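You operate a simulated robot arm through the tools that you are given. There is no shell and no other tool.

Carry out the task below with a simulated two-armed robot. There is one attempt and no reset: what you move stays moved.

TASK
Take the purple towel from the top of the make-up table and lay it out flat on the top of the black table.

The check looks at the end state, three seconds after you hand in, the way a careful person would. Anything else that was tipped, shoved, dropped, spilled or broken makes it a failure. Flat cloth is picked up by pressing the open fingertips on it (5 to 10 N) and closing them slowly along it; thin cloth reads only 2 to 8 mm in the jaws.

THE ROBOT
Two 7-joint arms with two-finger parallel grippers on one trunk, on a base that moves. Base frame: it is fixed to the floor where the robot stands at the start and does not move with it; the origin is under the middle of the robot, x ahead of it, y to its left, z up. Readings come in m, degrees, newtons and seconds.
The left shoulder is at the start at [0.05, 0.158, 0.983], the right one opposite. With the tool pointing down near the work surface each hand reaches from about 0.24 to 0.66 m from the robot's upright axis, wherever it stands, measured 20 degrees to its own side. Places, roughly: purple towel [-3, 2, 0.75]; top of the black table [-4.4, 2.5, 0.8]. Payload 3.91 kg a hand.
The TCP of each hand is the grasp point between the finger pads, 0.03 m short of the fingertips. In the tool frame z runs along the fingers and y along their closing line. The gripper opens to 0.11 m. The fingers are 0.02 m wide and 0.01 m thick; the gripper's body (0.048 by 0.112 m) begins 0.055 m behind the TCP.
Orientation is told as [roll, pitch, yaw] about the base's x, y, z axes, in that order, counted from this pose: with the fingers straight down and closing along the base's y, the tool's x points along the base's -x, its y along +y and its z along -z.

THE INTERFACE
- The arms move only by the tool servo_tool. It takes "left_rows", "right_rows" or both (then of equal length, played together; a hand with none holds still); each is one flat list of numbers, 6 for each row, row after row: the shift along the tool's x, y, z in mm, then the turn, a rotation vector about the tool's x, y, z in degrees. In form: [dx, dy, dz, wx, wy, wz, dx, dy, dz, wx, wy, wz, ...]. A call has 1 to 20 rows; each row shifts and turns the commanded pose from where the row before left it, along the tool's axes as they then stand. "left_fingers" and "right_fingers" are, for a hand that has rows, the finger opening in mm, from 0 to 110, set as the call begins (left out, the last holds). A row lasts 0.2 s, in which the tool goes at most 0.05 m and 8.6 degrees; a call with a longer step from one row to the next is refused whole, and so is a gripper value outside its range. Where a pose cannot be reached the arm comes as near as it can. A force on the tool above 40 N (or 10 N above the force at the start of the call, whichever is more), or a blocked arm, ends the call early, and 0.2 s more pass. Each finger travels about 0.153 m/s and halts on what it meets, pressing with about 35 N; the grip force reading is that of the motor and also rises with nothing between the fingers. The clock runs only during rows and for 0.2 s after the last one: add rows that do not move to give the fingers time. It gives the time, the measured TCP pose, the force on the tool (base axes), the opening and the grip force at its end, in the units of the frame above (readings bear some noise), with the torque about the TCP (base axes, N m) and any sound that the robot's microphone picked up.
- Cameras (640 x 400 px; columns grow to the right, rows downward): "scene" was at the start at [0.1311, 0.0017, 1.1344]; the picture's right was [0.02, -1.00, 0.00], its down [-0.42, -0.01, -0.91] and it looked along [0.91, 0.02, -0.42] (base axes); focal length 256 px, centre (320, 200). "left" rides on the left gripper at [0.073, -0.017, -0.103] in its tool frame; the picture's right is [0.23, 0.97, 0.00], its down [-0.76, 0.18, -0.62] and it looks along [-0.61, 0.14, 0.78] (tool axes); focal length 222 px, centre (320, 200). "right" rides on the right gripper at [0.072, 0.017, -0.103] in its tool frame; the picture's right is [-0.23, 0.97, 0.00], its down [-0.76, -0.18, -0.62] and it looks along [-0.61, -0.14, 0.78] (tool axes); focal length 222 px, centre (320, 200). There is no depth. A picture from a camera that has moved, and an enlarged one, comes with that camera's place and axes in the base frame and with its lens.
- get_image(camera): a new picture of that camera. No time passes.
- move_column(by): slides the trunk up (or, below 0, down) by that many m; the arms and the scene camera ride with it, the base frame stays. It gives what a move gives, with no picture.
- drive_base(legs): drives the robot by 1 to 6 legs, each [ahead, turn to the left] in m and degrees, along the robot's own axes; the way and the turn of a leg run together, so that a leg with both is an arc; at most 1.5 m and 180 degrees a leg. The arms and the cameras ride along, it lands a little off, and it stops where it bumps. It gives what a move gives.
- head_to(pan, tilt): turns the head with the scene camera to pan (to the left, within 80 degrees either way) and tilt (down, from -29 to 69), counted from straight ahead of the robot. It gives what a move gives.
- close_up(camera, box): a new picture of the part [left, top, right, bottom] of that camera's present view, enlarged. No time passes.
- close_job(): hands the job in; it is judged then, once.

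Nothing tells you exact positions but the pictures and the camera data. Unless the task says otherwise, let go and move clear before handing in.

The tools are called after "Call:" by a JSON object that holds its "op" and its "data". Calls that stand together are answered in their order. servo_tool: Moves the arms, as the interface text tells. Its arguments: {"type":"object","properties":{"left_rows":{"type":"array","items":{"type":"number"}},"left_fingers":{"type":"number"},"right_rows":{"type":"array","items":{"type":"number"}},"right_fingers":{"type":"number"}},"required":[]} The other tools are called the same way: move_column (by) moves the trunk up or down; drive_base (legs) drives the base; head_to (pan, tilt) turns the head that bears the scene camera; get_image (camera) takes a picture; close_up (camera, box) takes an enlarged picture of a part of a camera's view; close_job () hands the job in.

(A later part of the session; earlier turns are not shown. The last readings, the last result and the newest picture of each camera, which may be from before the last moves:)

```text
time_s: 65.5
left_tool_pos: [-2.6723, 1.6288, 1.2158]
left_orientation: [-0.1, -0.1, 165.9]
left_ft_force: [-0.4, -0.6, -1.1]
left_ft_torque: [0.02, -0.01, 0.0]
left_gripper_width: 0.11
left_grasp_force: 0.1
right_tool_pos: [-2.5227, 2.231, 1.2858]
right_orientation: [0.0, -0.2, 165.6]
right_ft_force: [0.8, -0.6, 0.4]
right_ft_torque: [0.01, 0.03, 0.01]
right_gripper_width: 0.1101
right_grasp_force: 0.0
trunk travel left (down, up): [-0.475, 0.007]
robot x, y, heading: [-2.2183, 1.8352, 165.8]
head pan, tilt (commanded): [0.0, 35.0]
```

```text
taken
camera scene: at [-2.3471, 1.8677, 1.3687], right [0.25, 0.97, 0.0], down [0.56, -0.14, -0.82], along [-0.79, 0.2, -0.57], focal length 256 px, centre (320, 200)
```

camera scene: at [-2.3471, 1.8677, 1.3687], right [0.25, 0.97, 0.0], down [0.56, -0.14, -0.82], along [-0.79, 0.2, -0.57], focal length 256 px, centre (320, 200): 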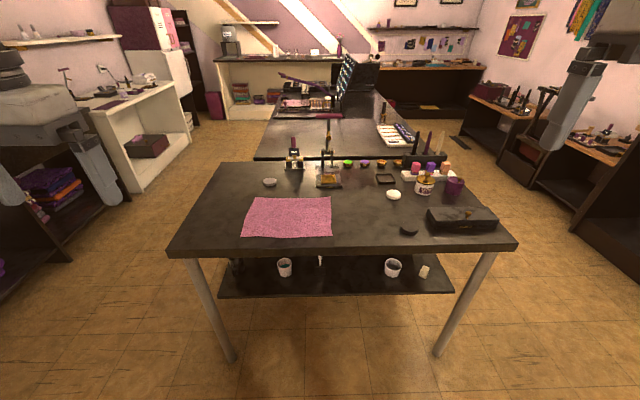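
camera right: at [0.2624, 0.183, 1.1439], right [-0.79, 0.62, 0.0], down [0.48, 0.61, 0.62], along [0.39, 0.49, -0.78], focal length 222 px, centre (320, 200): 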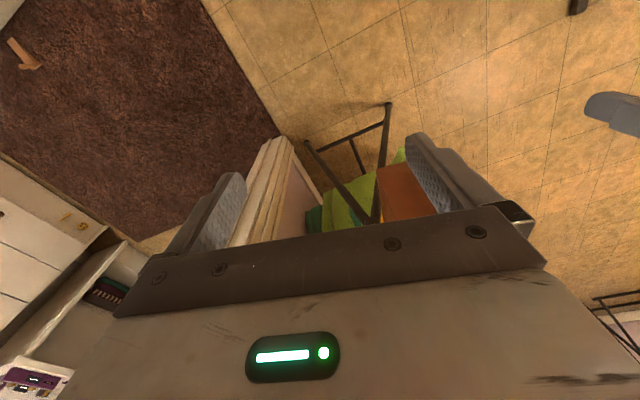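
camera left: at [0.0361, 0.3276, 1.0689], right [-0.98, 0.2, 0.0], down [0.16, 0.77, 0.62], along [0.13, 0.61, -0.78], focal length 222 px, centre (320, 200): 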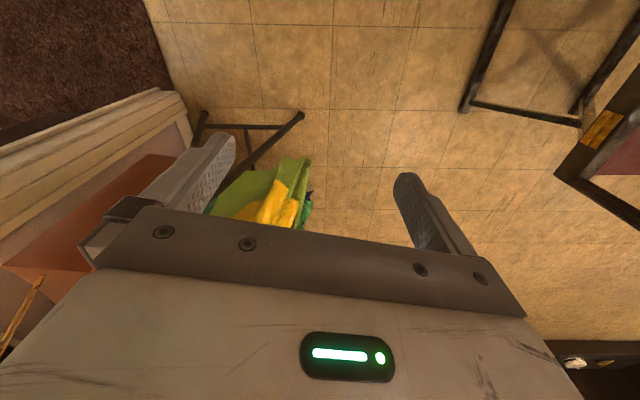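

Call:
{"op": "close_up", "data": {"camera": "scene", "box": [180, 60, 500, 260]}}

Call:
{"op": "close_up", "data": {"camera": "scene", "box": [220, 50, 440, 188]}}

```text
2.00 times, centred on (340, 160) of scene
camera zoom: at [-2.3471, 1.8677, 1.3687], right [0.25, 0.97, 0.0], down [0.56, -0.14, -0.82], along [-0.79, 0.2, -0.57], focal length 513 px, centre (280, 280)
```

zoom: 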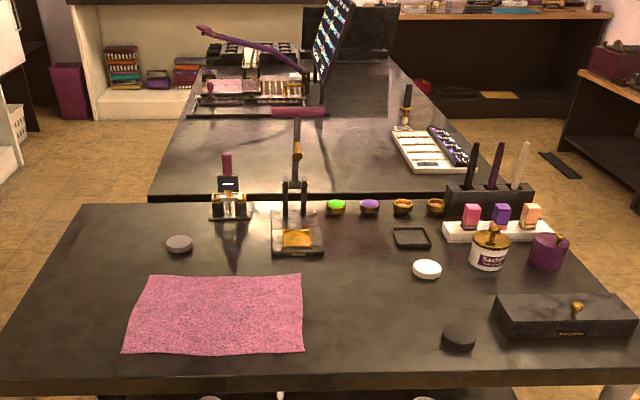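

```text
2.90 times, centred on (330, 119) of scene
camera zoom: at [-2.3471, 1.8677, 1.3687], right [0.25, 0.97, 0.0], down [0.56, -0.14, -0.82], along [-0.79, 0.2, -0.57], focal length 743 px, centre (291, 435)
```

zoom: 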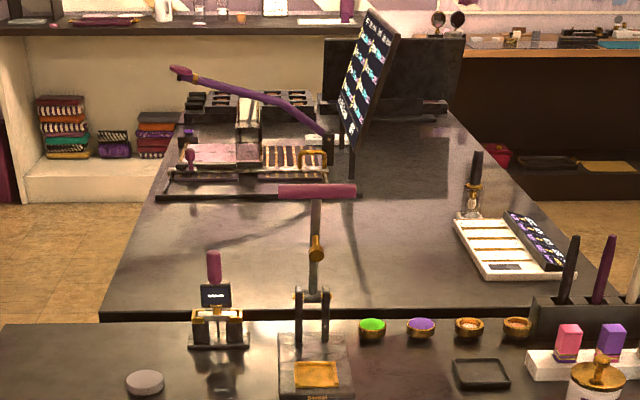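

Comparing the two views, the make-up table top is at z of about 0.80-0.81, with the towel's near edge about 0.74 m ahead of me and centred 0.10 m to my left. I'll lower the trunk by 0.2, then sidestep and drive in so the near edge is about 0.42 m ahead.

Call:
{"op": "move_column", "data": {"by": -0.2}}

Call:
{"op": "drive_base", "data": {"legs": [[0, 18], [0.335, 0], [0, -18]]}}

Call:
{"op": "head_to", "data": {"pan": 0, "tilt": 50}}

Call:
{"op": "get_image", "data": {"camera": "scene"}}

Call:
{"op": "get_image", "data": {"camera": "left"}}

Call:
{"op": "get_image", "data": {"camera": "right"}}

```text
time_s: 67.7
left_tool_pos: [-2.6709, 1.6274, 1.0165]
left_orientation: [0.0, 0.0, 165.9]
left_ft_force: [1.3, -0.6, 0.6]
left_ft_torque: [-0.02, 0.03, 0.0]
left_gripper_width: 0.11
left_grasp_force: 0.0
right_tool_pos: [-2.5227, 2.2305, 1.0858]
right_orientation: [0.0, -0.2, 165.8]
right_ft_force: [0.6, 0.5, 0.2]
right_ft_torque: [0.03, -0.02, 0.02]
right_gripper_width: 0.1101
right_grasp_force: 0.0
trunk travel left (down, up): [-0.275, 0.207]
robot x, y, heading: [-2.2226, 1.8377, 165.8]
head pan, tilt (commanded): [0.0, 35.0]
```

```text
time_s: 71.9
left_tool_pos: [-3.0034, 1.6074, 1.016]
left_orientation: [0.0, 0.0, 165.9]
left_ft_force: [-0.7, -0.6, -0.6]
left_ft_torque: [-0.01, -0.03, -0.01]
left_gripper_width: 0.11
left_grasp_force: 0.2
right_tool_pos: [-2.8538, 2.208, 1.0859]
right_orientation: [-0.1, -0.2, 165.8]
right_ft_force: [0.5, 0.1, 0.7]
right_ft_torque: [-0.02, 0.01, -0.01]
right_gripper_width: 0.11
right_grasp_force: 0.1
trunk travel left (down, up): [-0.275, 0.207]
robot x, y, heading: [-2.5512, 1.8134, 166.1]
head pan, tilt (commanded): [0.0, 35.0]
```

```text
time_s: 72.7
left_tool_pos: [-3.0017, 1.6067, 1.0153]
left_orientation: [-0.1, -0.1, 165.9]
left_ft_force: [0.2, -0.3, -0.6]
left_ft_torque: [-0.01, 0.01, -0.01]
left_gripper_width: 0.1102
left_grasp_force: 0.1
right_tool_pos: [-2.8542, 2.2084, 1.0859]
right_orientation: [0.0, -0.1, 165.9]
right_ft_force: [-0.1, -0.3, -1.1]
right_ft_torque: [0.02, 0.0, 0.04]
right_gripper_width: 0.1099
right_grasp_force: 0.0
trunk travel left (down, up): [-0.275, 0.207]
robot x, y, heading: [-2.5522, 1.8143, 166.1]
head pan, tilt (commanded): [0.0, 50.0]
```

```text
taken
camera scene: at [-2.6677, 1.8431, 1.147], right [0.24, 0.97, 0.0], down [0.74, -0.19, -0.64], along [-0.62, 0.16, -0.77], focal length 256 px, centre (320, 200)
```

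scene: 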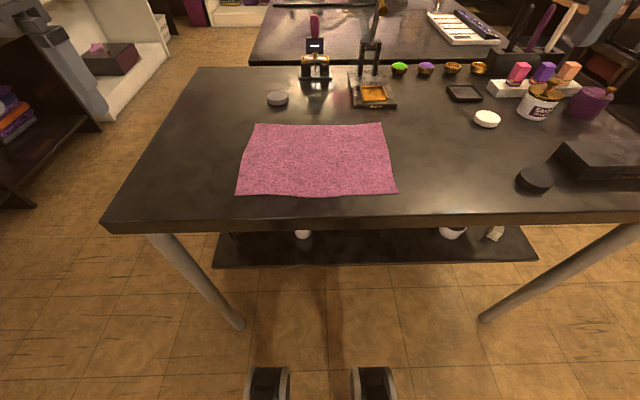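

```text
taken
camera left: at [-2.9283, 1.6051, 1.1188], right [-0.02, -1.0, 0.0], down [-0.78, 0.01, 0.62], along [-0.62, 0.01, -0.78], focal length 222 px, centre (320, 200)
```

left: 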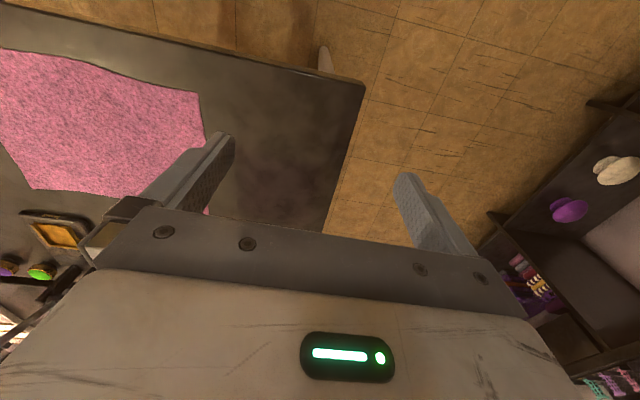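

```text
taken
camera right: at [-2.7873, 2.1737, 1.1894], right [-0.46, -0.89, 0.0], down [-0.69, 0.36, 0.62], along [-0.56, 0.29, -0.78], focal length 222 px, centre (320, 200)
```

right: 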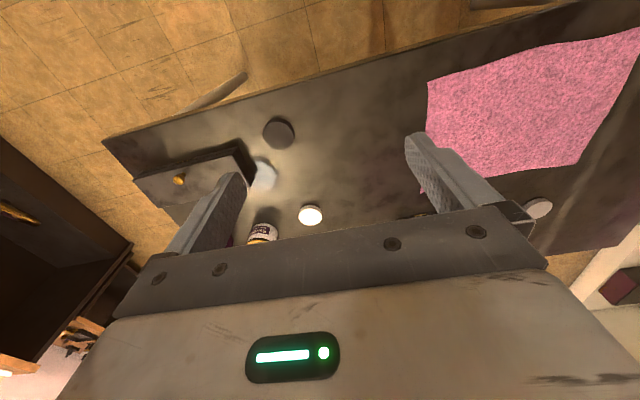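

The towel is now squarely in front of me: near edge about 0.42 m ahead, corners at about 0.15 m left and 0.14 m right. I'll bring both hands above the two near corners, fingertips about 7 cm above the table, and look through the wrist cameras.

Call:
{"op": "servo_tool", "data": {"left_rows": [-8.8, -27.8, 16.4, 0, 0, 0, -8.8, -27.8, 16.4, 0, 0, 0, -8.8, -27.8, 16.4, 0, 0, 0, -8.8, -27.8, 16.4, 0, 0, 0, -8.8, -27.8, 16.4, 0, 0, 0, -8.8, -27.8, 16.4, 0, 0, 0, -8.8, -27.8, 16.4, 0, 0, 0], "right_rows": [-8.6, 29.9, 26.6, 0, 0, 0, -8.6, 29.9, 26.6, 0, 0, 0, -8.6, 29.9, 26.6, 0, 0, 0, -8.6, 29.9, 26.6, 0, 0, 0, -8.6, 29.9, 26.6, 0, 0, 0, -8.6, 29.9, 26.6, 0, 0, 0, -8.6, 29.9, 26.6, 0, 0, 0], "left_fingers": 45, "right_fingers": 45}}

Call:
{"op": "get_image", "data": {"camera": "left"}}

Call:
{"op": "get_image", "data": {"camera": "right"}}

Call:
{"op": "get_image", "data": {"camera": "scene"}}

```text
time_s: 74.3
left_tool_pos: [-3.0143, 1.8102, 0.8998]
left_orientation: [0.0, 0.0, 166.0]
left_ft_force: [0.1, -0.5, 0.1]
left_ft_torque: [0.06, 0.0, 0.03]
left_gripper_width: 0.0453
left_grasp_force: 0.1
right_tool_pos: [-2.9648, 2.0189, 0.8973]
right_orientation: [0.0, -0.1, 165.7]
right_ft_force: [0.1, 0.5, 0.4]
right_ft_torque: [0.0, -0.01, 0.0]
right_gripper_width: 0.045
right_grasp_force: 0.1
trunk travel left (down, up): [-0.275, 0.207]
robot x, y, heading: [-2.5524, 1.8148, 165.7]
head pan, tilt (commanded): [0.0, 50.0]
```

```text
taken
camera left: at [-2.9405, 1.8097, 1.0033], right [-0.02, -1.0, 0.0], down [-0.78, 0.01, 0.62], along [-0.62, 0.01, -0.78], focal length 222 px, centre (320, 200)
```

left: 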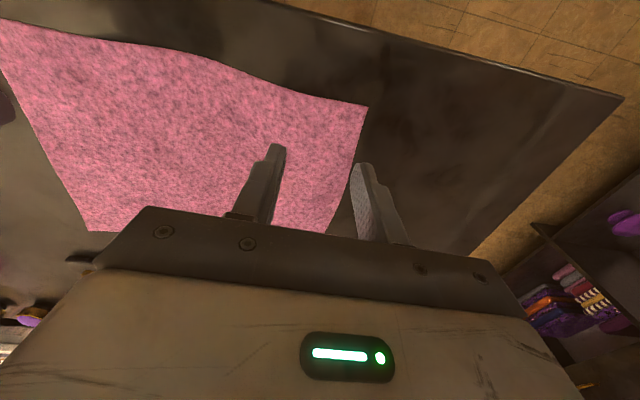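

```text
taken
camera right: at [-2.8981, 1.9848, 1.0023], right [-0.46, -0.89, 0.0], down [-0.69, 0.36, 0.62], along [-0.55, 0.29, -0.78], focal length 222 px, centre (320, 200)
```

right: 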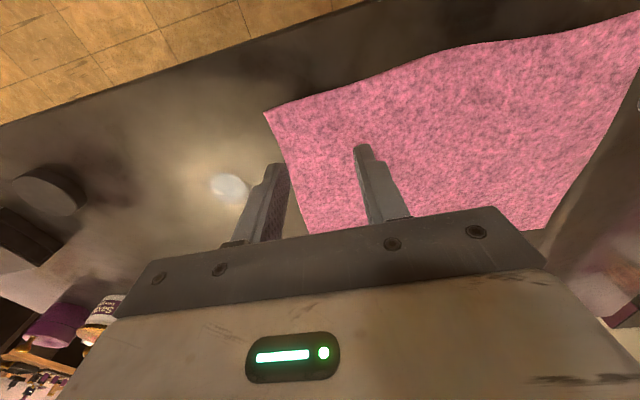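

```text
taken
camera scene: at [-2.6679, 1.8431, 1.1469], right [0.24, 0.97, 0.0], down [0.74, -0.19, -0.64], along [-0.62, 0.16, -0.77], focal length 256 px, centre (320, 200)
```

scene: 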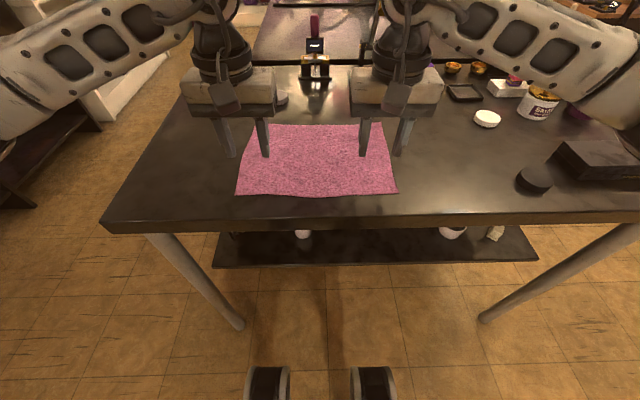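

The wrist cameras agree with a table height of about 0.80: the corners lie about 25 mm toward me and 36-43 mm outside each hand, as planned. I'll go down to about 15 mm above the surface, then feel for contact in small steps.

Call:
{"op": "servo_tool", "data": {"left_rows": [0, 0, 18, 0, 0, 0, 0, 0, 18, 0, 0, 0, 0, 0, 17, 0, 0, 0, 0, 0, 0, 0, 0, 0], "right_rows": [0, -2, 17, 0, 0, 0, 0, -2, 17, 0, 0, 0, 0, -1, 16, 0, 0, 0, 0, 0, 0, 0, 0, 0]}}

Call:
{"op": "servo_tool", "data": {"left_rows": [0, 0, 3, 0, 0, 0, 0, 0, 0, 0, 0, 0], "right_rows": [0, 0, 3, 0, 0, 0, 0, 0, 0, 0, 0, 0]}}

Call:
{"op": "servo_tool", "data": {"left_rows": [0, 0, 3, 0, 0, 0, 0, 0, 0, 0, 0, 0], "right_rows": [0, 0, 3, 0, 0, 0, 0, 0, 0, 0, 0, 0]}}

```text
time_s: 75.3
left_tool_pos: [-3.0142, 1.8108, 0.8469]
left_orientation: [0.0, -0.2, 165.9]
left_ft_force: [0.3, -0.2, -0.3]
left_ft_torque: [0.0, -0.01, 0.03]
left_gripper_width: 0.0449
left_grasp_force: 0.0
right_tool_pos: [-2.9624, 2.0258, 0.8488]
right_orientation: [0.0, -0.1, 165.8]
right_ft_force: [-0.3, -0.3, -0.3]
right_ft_torque: [0.03, 0.01, 0.0]
right_gripper_width: 0.0451
right_grasp_force: 0.0
trunk travel left (down, up): [-0.275, 0.207]
robot x, y, heading: [-2.5508, 1.8182, 165.9]
head pan, tilt (commanded): [0.0, 50.0]
```

```text
time_s: 75.9
left_tool_pos: [-3.0148, 1.8099, 0.8452]
left_orientation: [0.0, 0.1, 165.9]
left_ft_force: [-0.4, 0.1, 0.0]
left_ft_torque: [0.01, 0.01, 0.02]
left_gripper_width: 0.0447
left_grasp_force: 0.0
right_tool_pos: [-2.9638, 2.0254, 0.847]
right_orientation: [0.1, -0.1, 165.8]
right_ft_force: [-0.5, -0.6, 0.0]
right_ft_torque: [0.01, -0.01, 0.02]
right_gripper_width: 0.045
right_grasp_force: 0.0
trunk travel left (down, up): [-0.275, 0.207]
robot x, y, heading: [-2.5537, 1.8157, 165.9]
head pan, tilt (commanded): [0.0, 50.0]
```

```text
time_s: 76.5
left_tool_pos: [-3.0135, 1.8104, 0.8409]
left_orientation: [-0.1, 0.0, 165.9]
left_ft_force: [-0.2, -0.6, 0.1]
left_ft_torque: [0.03, -0.05, 0.02]
left_gripper_width: 0.0451
left_grasp_force: 0.1
right_tool_pos: [-2.9623, 2.0256, 0.8441]
right_orientation: [0.0, -0.1, 165.8]
right_ft_force: [0.7, -1.2, -0.1]
right_ft_torque: [0.04, 0.0, 0.0]
right_gripper_width: 0.045
right_grasp_force: 0.0
trunk travel left (down, up): [-0.275, 0.207]
robot x, y, heading: [-2.5523, 1.8155, 165.8]
head pan, tilt (commanded): [0.0, 50.0]
```

Call:
{"op": "servo_tool", "data": {"left_rows": [0, 0, 3, 0, 0, 0, 0, 0, 0, 0, 0, 0], "right_rows": [0, 0, 4, 0, 0, 0, 0, 0, 0, 0, 0, 0]}}

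Call:
{"op": "servo_tool", "data": {"left_rows": [0, 0, 3, 0, 0, 0, 0, 0, 0, 0, 0, 0], "right_rows": [0, 0, 3, 0, 0, 0, 0, 0, 0, 0, 0, 0]}}

Call:
{"op": "servo_tool", "data": {"left_rows": [0, 0, 2, 0, 0, 0, 0, 0, 0, 0, 0, 0], "right_rows": [0, 0, 2, 0, 0, 0, 0, 0, 0, 0, 0, 0]}}

```text
time_s: 77.1
left_tool_pos: [-3.0144, 1.8106, 0.8406]
left_orientation: [0.0, 0.0, 165.9]
left_ft_force: [-0.7, 0.1, -0.7]
left_ft_torque: [0.01, 0.01, 0.01]
left_gripper_width: 0.045
left_grasp_force: 0.1
right_tool_pos: [-2.9628, 2.0252, 0.8393]
right_orientation: [0.0, -0.1, 165.8]
right_ft_force: [-1.0, 0.2, 0.5]
right_ft_torque: [0.0, -0.01, -0.03]
right_gripper_width: 0.0453
right_grasp_force: 0.1
trunk travel left (down, up): [-0.275, 0.207]
robot x, y, heading: [-2.554, 1.8159, 165.8]
head pan, tilt (commanded): [0.0, 50.0]
```

```text
time_s: 77.7
left_tool_pos: [-3.0139, 1.8115, 0.8365]
left_orientation: [0.0, 0.1, 165.8]
left_ft_force: [0.0, 0.0, -0.8]
left_ft_torque: [-0.02, -0.01, 0.01]
left_gripper_width: 0.0449
left_grasp_force: 0.2
right_tool_pos: [-2.9628, 2.0247, 0.8367]
right_orientation: [0.0, -0.1, 165.8]
right_ft_force: [-0.5, 0.4, -0.9]
right_ft_torque: [0.0, -0.01, 0.01]
right_gripper_width: 0.045
right_grasp_force: 0.0
trunk travel left (down, up): [-0.275, 0.207]
robot x, y, heading: [-2.5502, 1.8143, 165.3]
head pan, tilt (commanded): [0.0, 50.0]
```

```text
time_s: 78.3
left_tool_pos: [-3.0147, 1.8106, 0.8344]
left_orientation: [0.0, 0.1, 165.9]
left_ft_force: [-0.2, 0.1, 0.1]
left_ft_torque: [0.0, -0.03, -0.03]
left_gripper_width: 0.045
left_grasp_force: 0.1
right_tool_pos: [-2.9631, 2.0259, 0.8348]
right_orientation: [-0.1, -0.1, 165.8]
right_ft_force: [-0.3, 0.3, 0.8]
right_ft_torque: [-0.01, -0.03, 0.03]
right_gripper_width: 0.0451
right_grasp_force: 0.0
trunk travel left (down, up): [-0.275, 0.207]
robot x, y, heading: [-2.5513, 1.8122, 165.8]
head pan, tilt (commanded): [0.0, 50.0]
```

No contact yet with the fingertips at about z 0.804. I keep going down in small steps.

Call:
{"op": "servo_tool", "data": {"left_rows": [0, 0, 2, 0, 0, 0, 0, 0, 0, 0, 0, 0], "right_rows": [0, 0, 2, 0, 0, 0, 0, 0, 0, 0, 0, 0]}}

Call:
{"op": "servo_tool", "data": {"left_rows": [0, 0, 2, 0, 0, 0, 0, 0, 0, 0, 0, 0], "right_rows": [0, 0, 2, 0, 0, 0, 0, 0, 0, 0, 0, 0]}}

Call:
{"op": "servo_tool", "data": {"left_rows": [0, 0, 2, 0, 0, 0, 0, 0, 0, 0, 0, 0], "right_rows": [0, 0, 2, 0, 0, 0, 0, 0, 0, 0, 0, 0]}}

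Call:
{"op": "get_image", "data": {"camera": "left"}}

Call:
{"op": "get_image", "data": {"camera": "right"}}

```text
time_s: 78.9
left_tool_pos: [-3.0145, 1.8109, 0.8312]
left_orientation: [0.0, 0.0, 165.9]
left_ft_force: [0.0, -0.2, 1.1]
left_ft_torque: [-0.03, -0.01, 0.01]
left_gripper_width: 0.0449
left_grasp_force: 0.1
right_tool_pos: [-2.9635, 2.0259, 0.8309]
right_orientation: [-0.1, -0.2, 165.8]
right_ft_force: [-0.1, -0.5, 0.2]
right_ft_torque: [0.03, -0.02, -0.01]
right_gripper_width: 0.0449
right_grasp_force: 0.0
trunk travel left (down, up): [-0.275, 0.207]
robot x, y, heading: [-2.551, 1.8147, 166.1]
head pan, tilt (commanded): [0.0, 50.0]
```

```text
time_s: 79.5
left_tool_pos: [-3.0155, 1.8096, 0.8313]
left_orientation: [-0.1, -0.2, 165.9]
left_ft_force: [-0.4, 0.1, 12.1]
left_ft_torque: [-0.28, 0.03, 0.01]
left_gripper_width: 0.0451
left_grasp_force: 0.1
right_tool_pos: [-2.9629, 2.025, 0.8317]
right_orientation: [0.0, -0.2, 165.9]
right_ft_force: [-0.5, -0.3, 3.1]
right_ft_torque: [0.04, -0.02, 0.03]
right_gripper_width: 0.0449
right_grasp_force: 0.0
trunk travel left (down, up): [-0.275, 0.207]
robot x, y, heading: [-2.5556, 1.8136, 165.8]
head pan, tilt (commanded): [0.0, 50.0]
```

```text
time_s: 80.1
left_tool_pos: [-3.0141, 1.8098, 0.8318]
left_orientation: [-0.1, -0.5, 166.0]
left_ft_force: [-2.5, 0.2, 25.9]
left_ft_torque: [-0.57, 0.14, -0.06]
left_gripper_width: 0.045
left_grasp_force: 0.1
right_tool_pos: [-2.9631, 2.0261, 0.8326]
right_orientation: [0.1, -0.4, 165.8]
right_ft_force: [-1.5, 0.9, 14.0]
right_ft_torque: [0.34, -0.09, 0.07]
right_gripper_width: 0.0449
right_grasp_force: 0.0
trunk travel left (down, up): [-0.275, 0.207]
robot x, y, heading: [-2.5549, 1.8167, 165.6]
head pan, tilt (commanded): [0.0, 50.0]
```

```text
taken
camera left: at [-2.9399, 1.8089, 0.9339], right [-0.02, -1.0, 0.0], down [-0.78, 0.01, 0.63], along [-0.63, 0.01, -0.78], focal length 222 px, centre (320, 200)
```

left: 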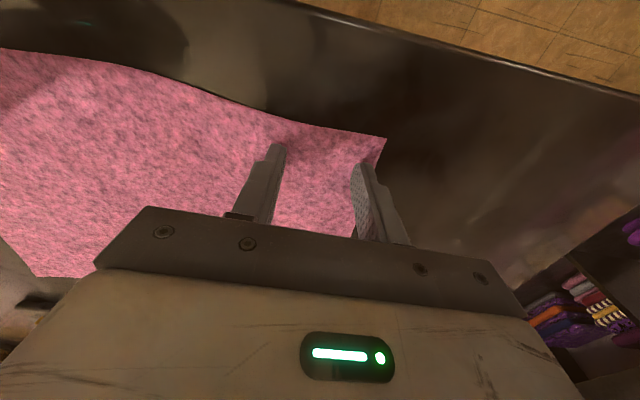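

```text
taken
camera right: at [-2.8952, 1.9905, 0.9347], right [-0.46, -0.89, 0.0], down [-0.69, 0.36, 0.63], along [-0.56, 0.29, -0.78], focal length 222 px, centre (320, 200)
```

right: 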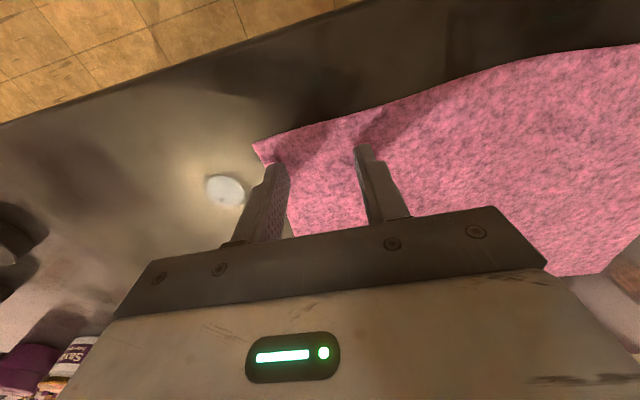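

Contact is at fingertip z of about 0.801; the left hand presses 26 N and the right 14 N. I'll ease both to about 8 N, then close the fingers slowly in small steps.

Call:
{"op": "servo_tool", "data": {"left_rows": [0, 0, -2.5, 0, 0, 0, 0, 0, 0, 0, 0, 0], "right_rows": [0, 0, -1, 0, 0, 0, 0, 0, 0, 0, 0, 0]}}

Call:
{"op": "servo_tool", "data": {"left_rows": [0, 0, 0, 0, 0, 0], "right_rows": [0, 0, 0, 0, 0, 0], "left_fingers": 40, "right_fingers": 40}}

Call:
{"op": "servo_tool", "data": {"left_rows": [0, 0, 0, 0, 0, 0], "right_rows": [0, 0, 0, 0, 0, 0], "left_fingers": 35, "right_fingers": 35}}

Call:
{"op": "get_image", "data": {"camera": "left"}}

Call:
{"op": "get_image", "data": {"camera": "right"}}

```text
time_s: 80.7
left_tool_pos: [-3.0136, 1.8097, 0.8312]
left_orientation: [0.0, -0.1, 166.0]
left_ft_force: [-3.9, 0.3, 15.1]
left_ft_torque: [-0.34, 0.14, -0.06]
left_gripper_width: 0.0448
left_grasp_force: 0.0
right_tool_pos: [-2.9621, 2.0257, 0.8324]
right_orientation: [0.0, -0.2, 165.7]
right_ft_force: [-1.8, 1.3, 17.4]
right_ft_torque: [0.41, -0.04, 0.08]
right_gripper_width: 0.045
right_grasp_force: 0.1
trunk travel left (down, up): [-0.275, 0.207]
robot x, y, heading: [-2.5561, 1.8163, 165.7]
head pan, tilt (commanded): [0.0, 50.0]
```

```text
time_s: 81.1
left_tool_pos: [-3.0136, 1.8101, 0.8308]
left_orientation: [-0.1, -0.1, 165.8]
left_ft_force: [0.7, 1.8, 12.7]
left_ft_torque: [-0.17, 0.03, 0.04]
left_gripper_width: 0.039
left_grasp_force: 0.0
right_tool_pos: [-2.9617, 2.0238, 0.8312]
right_orientation: [0.0, -0.3, 165.9]
right_ft_force: [-1.7, -2.6, 18.3]
right_ft_torque: [0.28, -0.08, 0.03]
right_gripper_width: 0.0387
right_grasp_force: 0.0
trunk travel left (down, up): [-0.275, 0.207]
robot x, y, heading: [-2.5533, 1.8136, 165.8]
head pan, tilt (commanded): [0.0, 50.0]
```

```text
time_s: 81.5
left_tool_pos: [-3.0139, 1.8098, 0.8313]
left_orientation: [0.1, -0.1, 165.9]
left_ft_force: [0.7, 2.2, 9.6]
left_ft_torque: [-0.13, -0.03, 0.01]
left_gripper_width: 0.034
left_grasp_force: 0.0
right_tool_pos: [-2.9614, 2.0255, 0.8322]
right_orientation: [0.1, -0.3, 165.8]
right_ft_force: [-0.1, -1.8, 20.5]
right_ft_torque: [0.24, -0.15, -0.06]
right_gripper_width: 0.0333
right_grasp_force: 0.0
trunk travel left (down, up): [-0.275, 0.207]
robot x, y, heading: [-2.5534, 1.8159, 166.0]
head pan, tilt (commanded): [0.0, 50.0]
```

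```text
taken
camera left: at [-2.9394, 1.8087, 0.9344], right [-0.02, -1.0, 0.0], down [-0.78, 0.01, 0.62], along [-0.62, 0.01, -0.78], focal length 222 px, centre (320, 200)
```

left: 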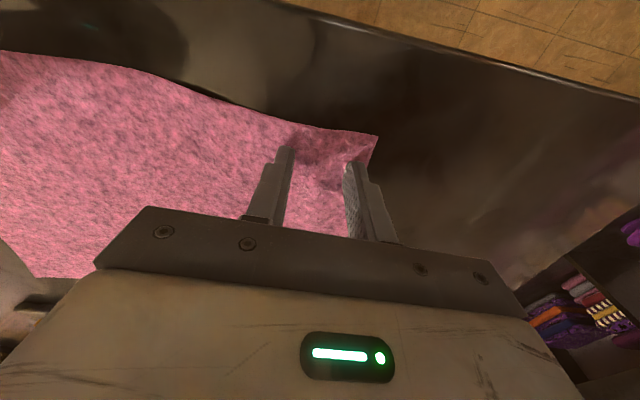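

```text
taken
camera right: at [-2.8949, 1.9896, 0.9349], right [-0.46, -0.89, 0.0], down [-0.69, 0.36, 0.63], along [-0.56, 0.29, -0.78], focal length 222 px, centre (320, 200)
```

right: 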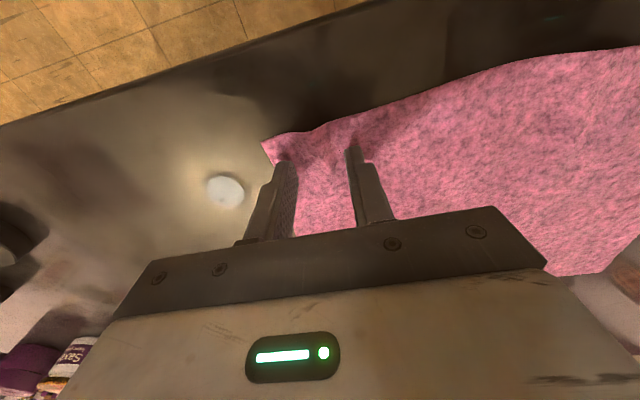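

The cloth is gathering between the fingers of both hands. I'll ease the right hand a little and keep closing slowly.

Call:
{"op": "servo_tool", "data": {"left_rows": [0, 0, 0, 0, 0, 0, 0, 0, 0, 0, 0, 0], "right_rows": [0, 0, -1.8, 0, 0, 0, 0, 0, 0, 0, 0, 0], "left_fingers": 29, "right_fingers": 29}}

Call:
{"op": "servo_tool", "data": {"left_rows": [0, 0, 0, 0, 0, 0, 0, 0, 0, 0, 0, 0], "right_rows": [0, 0, 0, 0, 0, 0, 0, 0, 0, 0, 0, 0], "left_fingers": 23, "right_fingers": 23}}

Call:
{"op": "servo_tool", "data": {"left_rows": [0, 0, 0, 0, 0, 0, 0, 0, 0, 0, 0, 0], "right_rows": [0, 0, 0, 0, 0, 0, 0, 0, 0, 0, 0, 0], "left_fingers": 17, "right_fingers": 17}}

Call:
{"op": "get_image", "data": {"camera": "left"}}

Call:
{"op": "get_image", "data": {"camera": "right"}}

```text
time_s: 82.1
left_tool_pos: [-3.014, 1.8104, 0.8315]
left_orientation: [0.1, -0.2, 165.9]
left_ft_force: [2.1, 0.2, 12.2]
left_ft_torque: [-0.18, -0.08, 0.04]
left_gripper_width: 0.0284
left_grasp_force: 0.1
right_tool_pos: [-2.9616, 2.025, 0.8318]
right_orientation: [0.0, -0.1, 165.9]
right_ft_force: [-0.7, -1.4, 8.0]
right_ft_torque: [0.08, -0.04, -0.01]
right_gripper_width: 0.0283
right_grasp_force: 0.0
trunk travel left (down, up): [-0.275, 0.207]
robot x, y, heading: [-2.5508, 1.8132, 165.8]
head pan, tilt (commanded): [0.0, 50.0]
```

```text
time_s: 82.7
left_tool_pos: [-3.015, 1.8107, 0.8317]
left_orientation: [-0.1, -0.2, 165.9]
left_ft_force: [-0.1, 1.1, 11.9]
left_ft_torque: [-0.1, -0.01, 0.02]
left_gripper_width: 0.022
left_grasp_force: 0.0
right_tool_pos: [-2.9624, 2.0259, 0.8317]
right_orientation: [0.0, -0.1, 165.8]
right_ft_force: [0.1, -0.4, 3.5]
right_ft_torque: [0.02, -0.05, 0.0]
right_gripper_width: 0.0228
right_grasp_force: 0.0
trunk travel left (down, up): [-0.275, 0.207]
robot x, y, heading: [-2.554, 1.8137, 165.8]
head pan, tilt (commanded): [0.0, 50.0]
```

```text
time_s: 83.3
left_tool_pos: [-3.0142, 1.8111, 0.8304]
left_orientation: [0.0, -0.1, 166.0]
left_ft_force: [-0.1, -0.9, 12.7]
left_ft_torque: [-0.11, -0.02, 0.02]
left_gripper_width: 0.0161
left_grasp_force: 0.1
right_tool_pos: [-2.9622, 2.0256, 0.8319]
right_orientation: [0.0, -0.2, 165.7]
right_ft_force: [-0.1, 0.1, 0.2]
right_ft_torque: [0.03, 0.02, 0.02]
right_gripper_width: 0.0171
right_grasp_force: 0.1
trunk travel left (down, up): [-0.275, 0.207]
robot x, y, heading: [-2.5522, 1.813, 165.9]
head pan, tilt (commanded): [0.0, 50.0]
```

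```text
taken
camera left: at [-2.9404, 1.8094, 0.9343], right [-0.02, -1.0, 0.0], down [-0.78, 0.01, 0.62], along [-0.62, 0.01, -0.78], focal length 222 px, centre (320, 200)
```

left: 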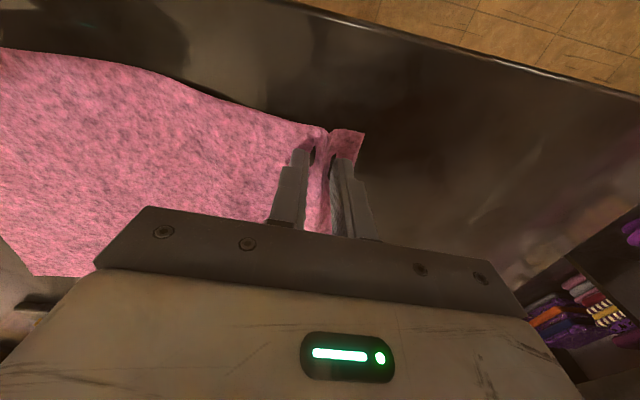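

```text
taken
camera right: at [-2.8957, 1.9908, 0.9356], right [-0.46, -0.89, 0.0], down [-0.69, 0.36, 0.63], along [-0.56, 0.29, -0.78], focal length 222 px, centre (320, 200)
```

right: 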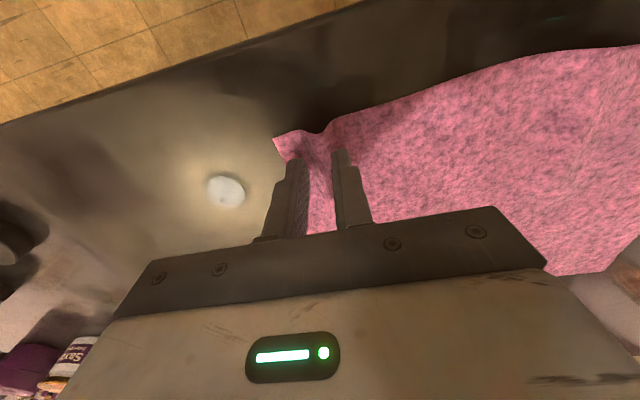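

The left hand has a clear pleat between its fingers; the right one has lost its pressing force. I'll press the right a bit more and keep closing.

Call:
{"op": "servo_tool", "data": {"left_rows": [0, 0, 0, 0, 0, 0, 0, 0, 0, 0, 0, 0], "right_rows": [0, 0, 1.3, 0, 0, 0, 0, 0, 0, 0, 0, 0]}}

Call:
{"op": "servo_tool", "data": {"left_rows": [0, 0, 0, 0, 0, 0, 0, 0, 0, 0, 0, 0], "right_rows": [0, 0, 0, 0, 0, 0, 0, 0, 0, 0, 0, 0], "left_fingers": 11, "right_fingers": 12}}

Call:
{"op": "servo_tool", "data": {"left_rows": [0, 0, 0, 0, 0, 0, 0, 0, 0, 0, 0, 0], "right_rows": [0, 0, 0, 0, 0, 0, 0, 0, 0, 0, 0, 0], "left_fingers": 6, "right_fingers": 7}}

Call:
{"op": "get_image", "data": {"camera": "left"}}

Call:
{"op": "get_image", "data": {"camera": "right"}}

```text
time_s: 83.9
left_tool_pos: [-3.0155, 1.8113, 0.8316]
left_orientation: [0.0, -0.2, 166.0]
left_ft_force: [-2.2, 0.9, 9.7]
left_ft_torque: [-0.08, 0.06, -0.01]
left_gripper_width: 0.0159
left_grasp_force: 0.1
right_tool_pos: [-2.9647, 2.0264, 0.8316]
right_orientation: [0.0, -0.4, 165.8]
right_ft_force: [0.9, 0.3, 6.5]
right_ft_torque: [0.07, -0.08, 0.0]
right_gripper_width: 0.0171
right_grasp_force: 0.1
trunk travel left (down, up): [-0.275, 0.207]
robot x, y, heading: [-2.5561, 1.8166, 165.7]
head pan, tilt (commanded): [0.0, 50.0]
```

```text
time_s: 84.5
left_tool_pos: [-3.0133, 1.8104, 0.8317]
left_orientation: [-0.1, -0.1, 165.9]
left_ft_force: [0.2, 1.5, 10.3]
left_ft_torque: [-0.06, -0.02, 0.02]
left_gripper_width: 0.01
left_grasp_force: 0.0
right_tool_pos: [-2.9624, 2.0245, 0.8311]
right_orientation: [0.2, -0.2, 165.8]
right_ft_force: [-1.5, -0.9, 8.4]
right_ft_torque: [0.0, 0.0, -0.02]
right_gripper_width: 0.0114
right_grasp_force: 0.0
trunk travel left (down, up): [-0.275, 0.207]
robot x, y, heading: [-2.5531, 1.8119, 165.7]
head pan, tilt (commanded): [0.0, 50.0]
```

```text
time_s: 85.1
left_tool_pos: [-3.0157, 1.8112, 0.8311]
left_orientation: [0.1, -0.1, 165.9]
left_ft_force: [0.4, 1.8, 10.1]
left_ft_torque: [-0.04, 0.0, 0.02]
left_gripper_width: 0.0053
left_grasp_force: 0.1
right_tool_pos: [-2.9631, 2.0245, 0.8318]
right_orientation: [0.1, -0.3, 165.9]
right_ft_force: [-1.3, -0.8, 10.7]
right_ft_torque: [0.06, -0.01, -0.03]
right_gripper_width: 0.0063
right_grasp_force: 0.1
trunk travel left (down, up): [-0.275, 0.207]
robot x, y, heading: [-2.5536, 1.816, 165.7]
head pan, tilt (commanded): [0.0, 50.0]
```

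```text
taken
camera left: at [-2.9401, 1.8091, 0.9343], right [-0.02, -1.0, 0.0], down [-0.78, 0.01, 0.62], along [-0.62, 0.01, -0.78], focal length 222 px, centre (320, 200)
```

left: 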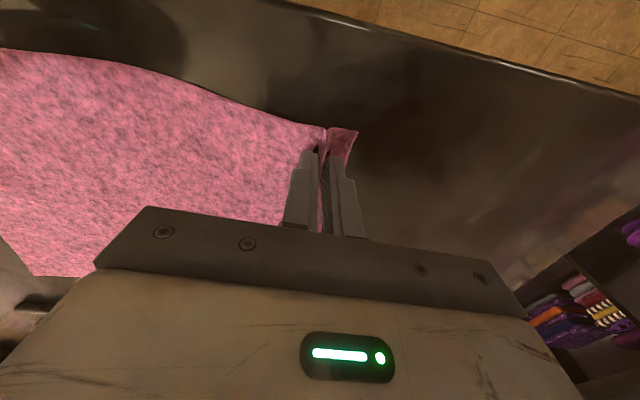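

```text
taken
camera right: at [-2.8957, 1.9903, 0.935], right [-0.46, -0.89, 0.0], down [-0.69, 0.36, 0.63], along [-0.56, 0.29, -0.78], focal length 222 px, centre (320, 200)
```

right: 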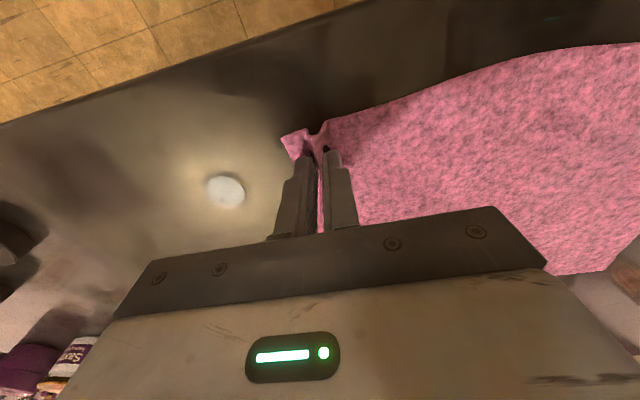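

Both pleats are standing between the nearly closed fingers. Now I'll close fully on the cloth and check the jaw readings.

Call:
{"op": "servo_tool", "data": {"left_rows": [0, 0, 0, 0, 0, 0, 0, 0, 0, 0, 0, 0, 0, 0, 0, 0, 0, 0], "right_rows": [0, 0, 0, 0, 0, 0, 0, 0, 0, 0, 0, 0, 0, 0, 0, 0, 0, 0], "left_fingers": 0, "right_fingers": 0}}

Call:
{"op": "close_up", "data": {"camera": "left", "box": [240, 100, 420, 240]}}

Call:
{"op": "close_up", "data": {"camera": "right", "box": [240, 100, 420, 240]}}

```text
time_s: 85.9
left_tool_pos: [-3.0142, 1.8109, 0.8308]
left_orientation: [0.0, -0.2, 165.9]
left_ft_force: [-0.3, -0.8, 8.2]
left_ft_torque: [-0.08, -0.01, 0.0]
left_gripper_width: 0.0017
left_grasp_force: 34.9
right_tool_pos: [-2.9629, 2.0249, 0.8311]
right_orientation: [0.0, -0.3, 165.7]
right_ft_force: [0.9, 1.7, 13.4]
right_ft_torque: [0.1, -0.06, 0.02]
right_gripper_width: 0.0022
right_grasp_force: 35.1
trunk travel left (down, up): [-0.275, 0.207]
robot x, y, heading: [-2.5507, 1.8085, 165.7]
head pan, tilt (commanded): [0.0, 50.0]
```

```text
2.86 times, centred on (330, 170) of left
camera zoom: at [-2.9401, 1.809, 0.9343], right [-0.02, -1.0, 0.0], down [-0.78, 0.01, 0.62], along [-0.62, 0.01, -0.78], focal length 635 px, centre (291, 286)
```

zoom: 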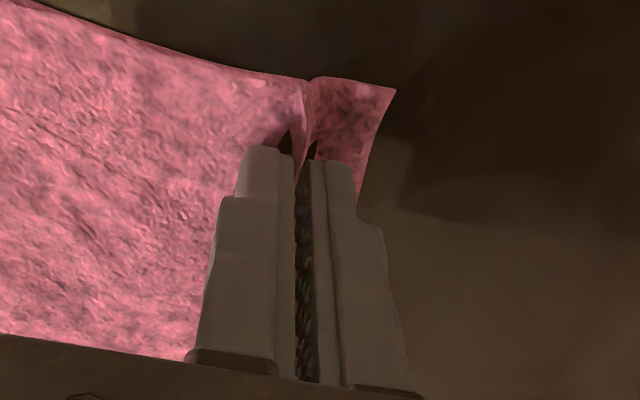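

```text
2.86 times, centred on (330, 170) of right
camera zoom: at [-2.8956, 1.9904, 0.9349], right [-0.46, -0.89, 0.0], down [-0.69, 0.36, 0.63], along [-0.56, 0.29, -0.78], focal length 635 px, centre (291, 286)
```

zoom: 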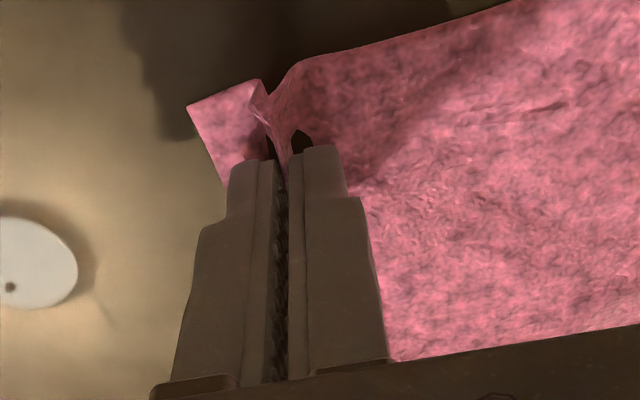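

The jaws read 1.7 and 2.2 mm with 35 N, so there is cloth in both. I'll lift gently a few centimetres and check both corners.

Call:
{"op": "servo_tool", "data": {"left_rows": [0, 0, -8, 0, 0, 0, 0, 0, -10, 0, 0, 0, 0, 0, -10, 0, 0, 0, 0, 0, -10, 0, 0, 0, 0, 0, -12, 0, 0, 0], "right_rows": [0, 0, -8, 0, 0, 0, 0, 0, -10, 0, 0, 0, 0, 0, -10, 0, 0, 0, 0, 0, -10, 0, 0, 0, 0, 0, -12, 0, 0, 0]}}

Call:
{"op": "get_image", "data": {"camera": "scene"}}

Call:
{"op": "get_image", "data": {"camera": "left"}}

Call:
{"op": "get_image", "data": {"camera": "right"}}

```text
time_s: 87.1
left_tool_pos: [-3.0143, 1.809, 0.882]
left_orientation: [0.1, 0.0, 165.9]
left_ft_force: [-0.2, -0.1, -0.8]
left_ft_torque: [0.03, -0.03, 0.02]
left_gripper_width: 0.0019
left_grasp_force: 34.9
right_tool_pos: [-2.9632, 2.0254, 0.8794]
right_orientation: [-0.1, -0.1, 165.8]
right_ft_force: [0.6, 0.5, 0.2]
right_ft_torque: [0.01, 0.05, -0.02]
right_gripper_width: 0.002
right_grasp_force: 35.1
trunk travel left (down, up): [-0.275, 0.207]
robot x, y, heading: [-2.5494, 1.8129, 165.8]
head pan, tilt (commanded): [0.0, 50.0]
```

```text
taken
camera scene: at [-2.6677, 1.843, 1.1469], right [0.24, 0.97, 0.0], down [0.74, -0.19, -0.64], along [-0.62, 0.16, -0.77], focal length 256 px, centre (320, 200)
```

scene: 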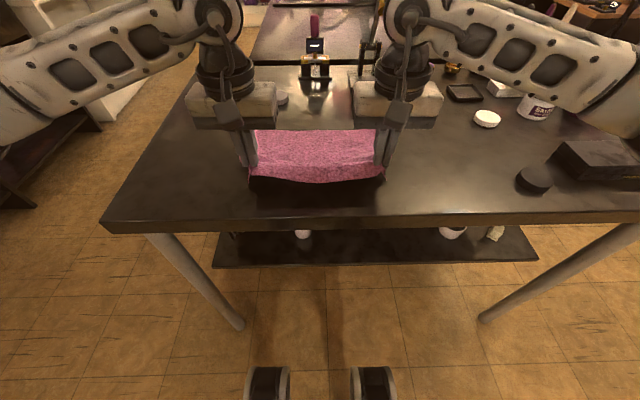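

```text
taken
camera left: at [-2.9405, 1.8084, 0.9841], right [-0.02, -1.0, 0.0], down [-0.78, 0.01, 0.62], along [-0.62, 0.01, -0.78], focal length 222 px, centre (320, 200)
```

left: 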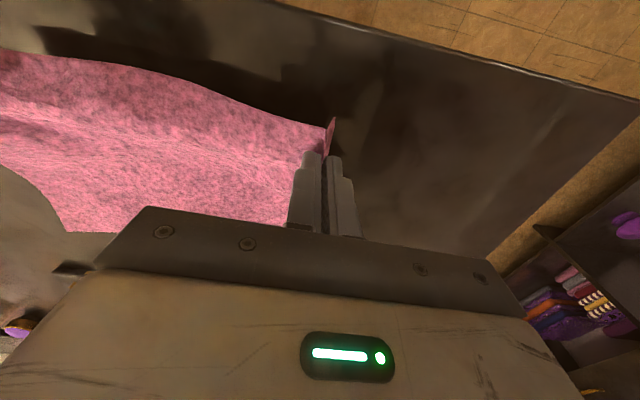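

```text
taken
camera right: at [-2.8963, 1.9905, 0.9838], right [-0.46, -0.89, 0.0], down [-0.69, 0.36, 0.62], along [-0.56, 0.29, -0.78], focal length 222 px, centre (320, 200)
```

right: 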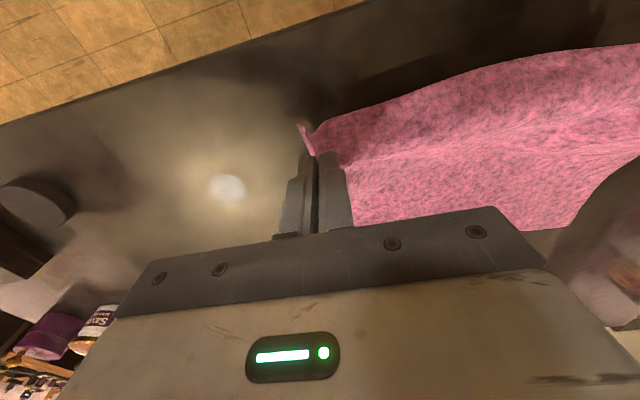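

Both corners came up cleanly and the towel hangs between the hands. I'll lift it clear of the table with the arms and trunk and look again.

Call:
{"op": "servo_tool", "data": {"left_rows": [0, 0, -10, 0, 0, 0, 0, 0, -10, 0, 0, 0, 0, 0, -10, 0, 0, 0, 0, 0, -10, 0, 0, 0, 0, 0, -10, 0, 0, 0, 0, 0, -10, 0, 0, 0], "right_rows": [0, 0, -10, 0, 0, 0, 0, 0, -10, 0, 0, 0, 0, 0, -10, 0, 0, 0, 0, 0, -10, 0, 0, 0, 0, 0, -10, 0, 0, 0, 0, 0, -10, 0, 0, 0]}}

Call:
{"op": "move_column", "data": {"by": 0.1}}

Call:
{"op": "move_column", "data": {"by": 0.1}}

Call:
{"op": "get_image", "data": {"camera": "scene"}}

Call:
{"op": "get_image", "data": {"camera": "left"}}

Call:
{"op": "get_image", "data": {"camera": "right"}}

```text
time_s: 88.5
left_tool_pos: [-3.0138, 1.8109, 0.9409]
left_orientation: [0.0, -0.1, 165.9]
left_ft_force: [0.1, -0.3, -0.3]
left_ft_torque: [0.03, -0.01, -0.01]
left_gripper_width: 0.0019
left_grasp_force: 34.8
right_tool_pos: [-2.9639, 2.0252, 0.9405]
right_orientation: [0.0, -0.1, 165.8]
right_ft_force: [-0.2, -0.7, -1.1]
right_ft_torque: [-0.01, 0.01, 0.04]
right_gripper_width: 0.0021
right_grasp_force: 34.6
trunk travel left (down, up): [-0.275, 0.207]
robot x, y, heading: [-2.5519, 1.8154, 166.1]
head pan, tilt (commanded): [0.0, 50.0]
```

```text
time_s: 89.8
left_tool_pos: [-3.016, 1.811, 1.0407]
left_orientation: [-0.1, -0.1, 165.9]
left_ft_force: [0.3, -0.5, 0.2]
left_ft_torque: [-0.03, 0.05, 0.0]
left_gripper_width: 0.0019
left_grasp_force: 35.3
right_tool_pos: [-2.9644, 2.0259, 1.039]
right_orientation: [0.0, -0.1, 165.8]
right_ft_force: [-1.2, -0.9, 0.0]
right_ft_torque: [0.03, -0.03, 0.02]
right_gripper_width: 0.002
right_grasp_force: 34.8
trunk travel left (down, up): [-0.375, 0.107]
robot x, y, heading: [-2.5516, 1.8148, 165.9]
head pan, tilt (commanded): [0.0, 50.0]
```

```text
time_s: 91.1
left_tool_pos: [-3.0146, 1.8102, 1.1391]
left_orientation: [0.0, 0.0, 165.9]
left_ft_force: [0.2, 0.3, 0.0]
left_ft_torque: [0.02, 0.02, -0.03]
left_gripper_width: 0.0018
left_grasp_force: 35.2
right_tool_pos: [-2.9648, 2.0262, 1.1395]
right_orientation: [0.0, 0.0, 165.8]
right_ft_force: [-0.1, -0.2, 0.8]
right_ft_torque: [0.01, 0.01, -0.01]
right_gripper_width: 0.0019
right_grasp_force: 35.1
trunk travel left (down, up): [-0.475, 0.007]
robot x, y, heading: [-2.556, 1.8179, 165.7]
head pan, tilt (commanded): [0.0, 50.0]
```

```text
taken
camera scene: at [-2.6679, 1.8431, 1.3469], right [0.24, 0.97, 0.0], down [0.74, -0.19, -0.64], along [-0.62, 0.16, -0.77], focal length 256 px, centre (320, 200)
```

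scene: 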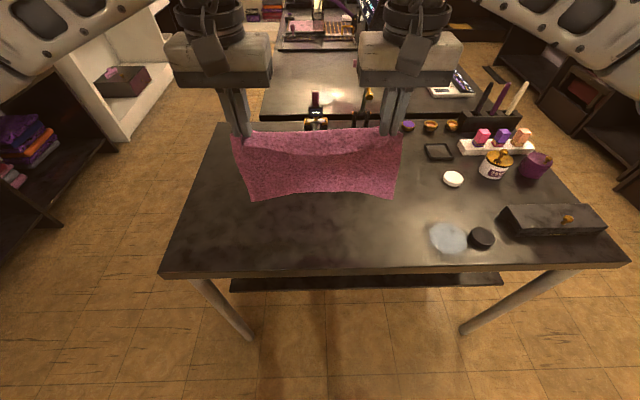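

```text
taken
camera left: at [-2.9405, 1.809, 1.2437], right [-0.02, -1.0, 0.0], down [-0.78, 0.01, 0.62], along [-0.62, 0.01, -0.78], focal length 222 px, centre (320, 200)
```

left: 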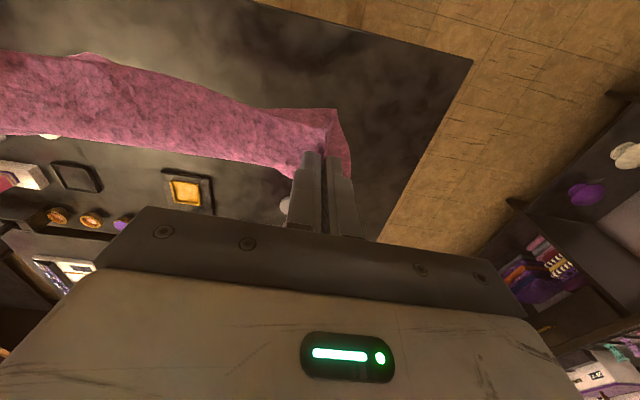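

```text
taken
camera right: at [-2.8971, 1.9908, 1.2437], right [-0.46, -0.89, 0.0], down [-0.69, 0.36, 0.62], along [-0.56, 0.29, -0.78], focal length 222 px, centre (320, 200)
```

right: 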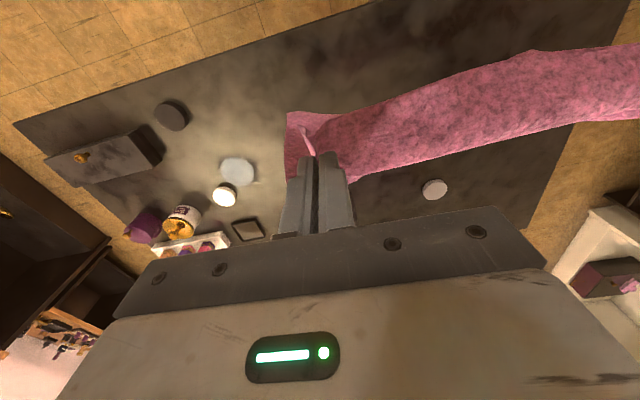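

The towel hangs freely between both hands with its lower edge about 0.1 m above the table. I'll back off and go round the left end of the make-up table into the aisle beside the black table.

Call:
{"op": "drive_base", "data": {"legs": [[-0.5, 0]]}}

Call:
{"op": "drive_base", "data": {"legs": [[0, 49]]}}

Call:
{"op": "head_to", "data": {"pan": 0, "tilt": 30}}

Call:
{"op": "get_image", "data": {"camera": "scene"}}

```text
time_s: 94.1
left_tool_pos: [-2.5315, 1.6869, 1.1407]
left_orientation: [-0.1, -0.1, 166.0]
left_ft_force: [-0.4, -0.7, 0.2]
left_ft_torque: [-0.02, 0.0, 0.03]
left_gripper_width: 0.0019
left_grasp_force: 35.4
right_tool_pos: [-2.4812, 1.9033, 1.1398]
right_orientation: [0.0, -0.2, 165.8]
right_ft_force: [-0.2, -0.3, -0.2]
right_ft_torque: [0.0, 0.02, 0.0]
right_gripper_width: 0.0018
right_grasp_force: 34.8
trunk travel left (down, up): [-0.475, 0.007]
robot x, y, heading: [-2.0694, 1.6932, 165.9]
head pan, tilt (commanded): [0.0, 50.0]
```

```text
time_s: 96.7
left_tool_pos: [-2.3686, 1.3417, 1.1407]
left_orientation: [0.0, 0.0, -145.0]
left_ft_force: [-0.9, -0.2, 0.0]
left_ft_torque: [0.01, -0.02, -0.02]
left_gripper_width: 0.0017
left_grasp_force: 35.2
right_tool_pos: [-2.4997, 1.5194, 1.1398]
right_orientation: [0.0, -0.2, -145.1]
right_ft_force: [0.4, 0.2, -0.1]
right_ft_torque: [-0.04, 0.01, -0.05]
right_gripper_width: 0.0018
right_grasp_force: 34.3
trunk travel left (down, up): [-0.475, 0.007]
robot x, y, heading: [-2.069, 1.6933, -145.1]
head pan, tilt (commanded): [0.0, 50.0]
```

```text
time_s: 97.5
left_tool_pos: [-2.3694, 1.342, 1.1408]
left_orientation: [0.0, 0.0, -145.0]
left_ft_force: [0.5, 0.2, -0.7]
left_ft_torque: [0.03, 0.03, 0.0]
left_gripper_width: 0.0019
left_grasp_force: 35.2
right_tool_pos: [-2.4975, 1.5195, 1.1399]
right_orientation: [0.0, -0.1, -145.1]
right_ft_force: [-0.2, -0.1, -0.2]
right_ft_torque: [-0.03, 0.01, -0.03]
right_gripper_width: 0.002
right_grasp_force: 35.6
trunk travel left (down, up): [-0.475, 0.007]
robot x, y, heading: [-2.0723, 1.6942, -144.7]
head pan, tilt (commanded): [0.0, 30.0]
```

```text
taken
camera scene: at [-2.1784, 1.6178, 1.3764], right [-0.57, 0.82, 0.0], down [0.41, 0.29, -0.87], along [-0.71, -0.5, -0.5], focal length 256 px, centre (320, 200)
```

scene: 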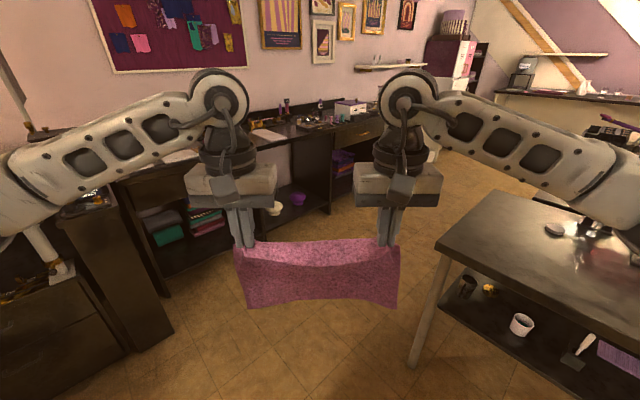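

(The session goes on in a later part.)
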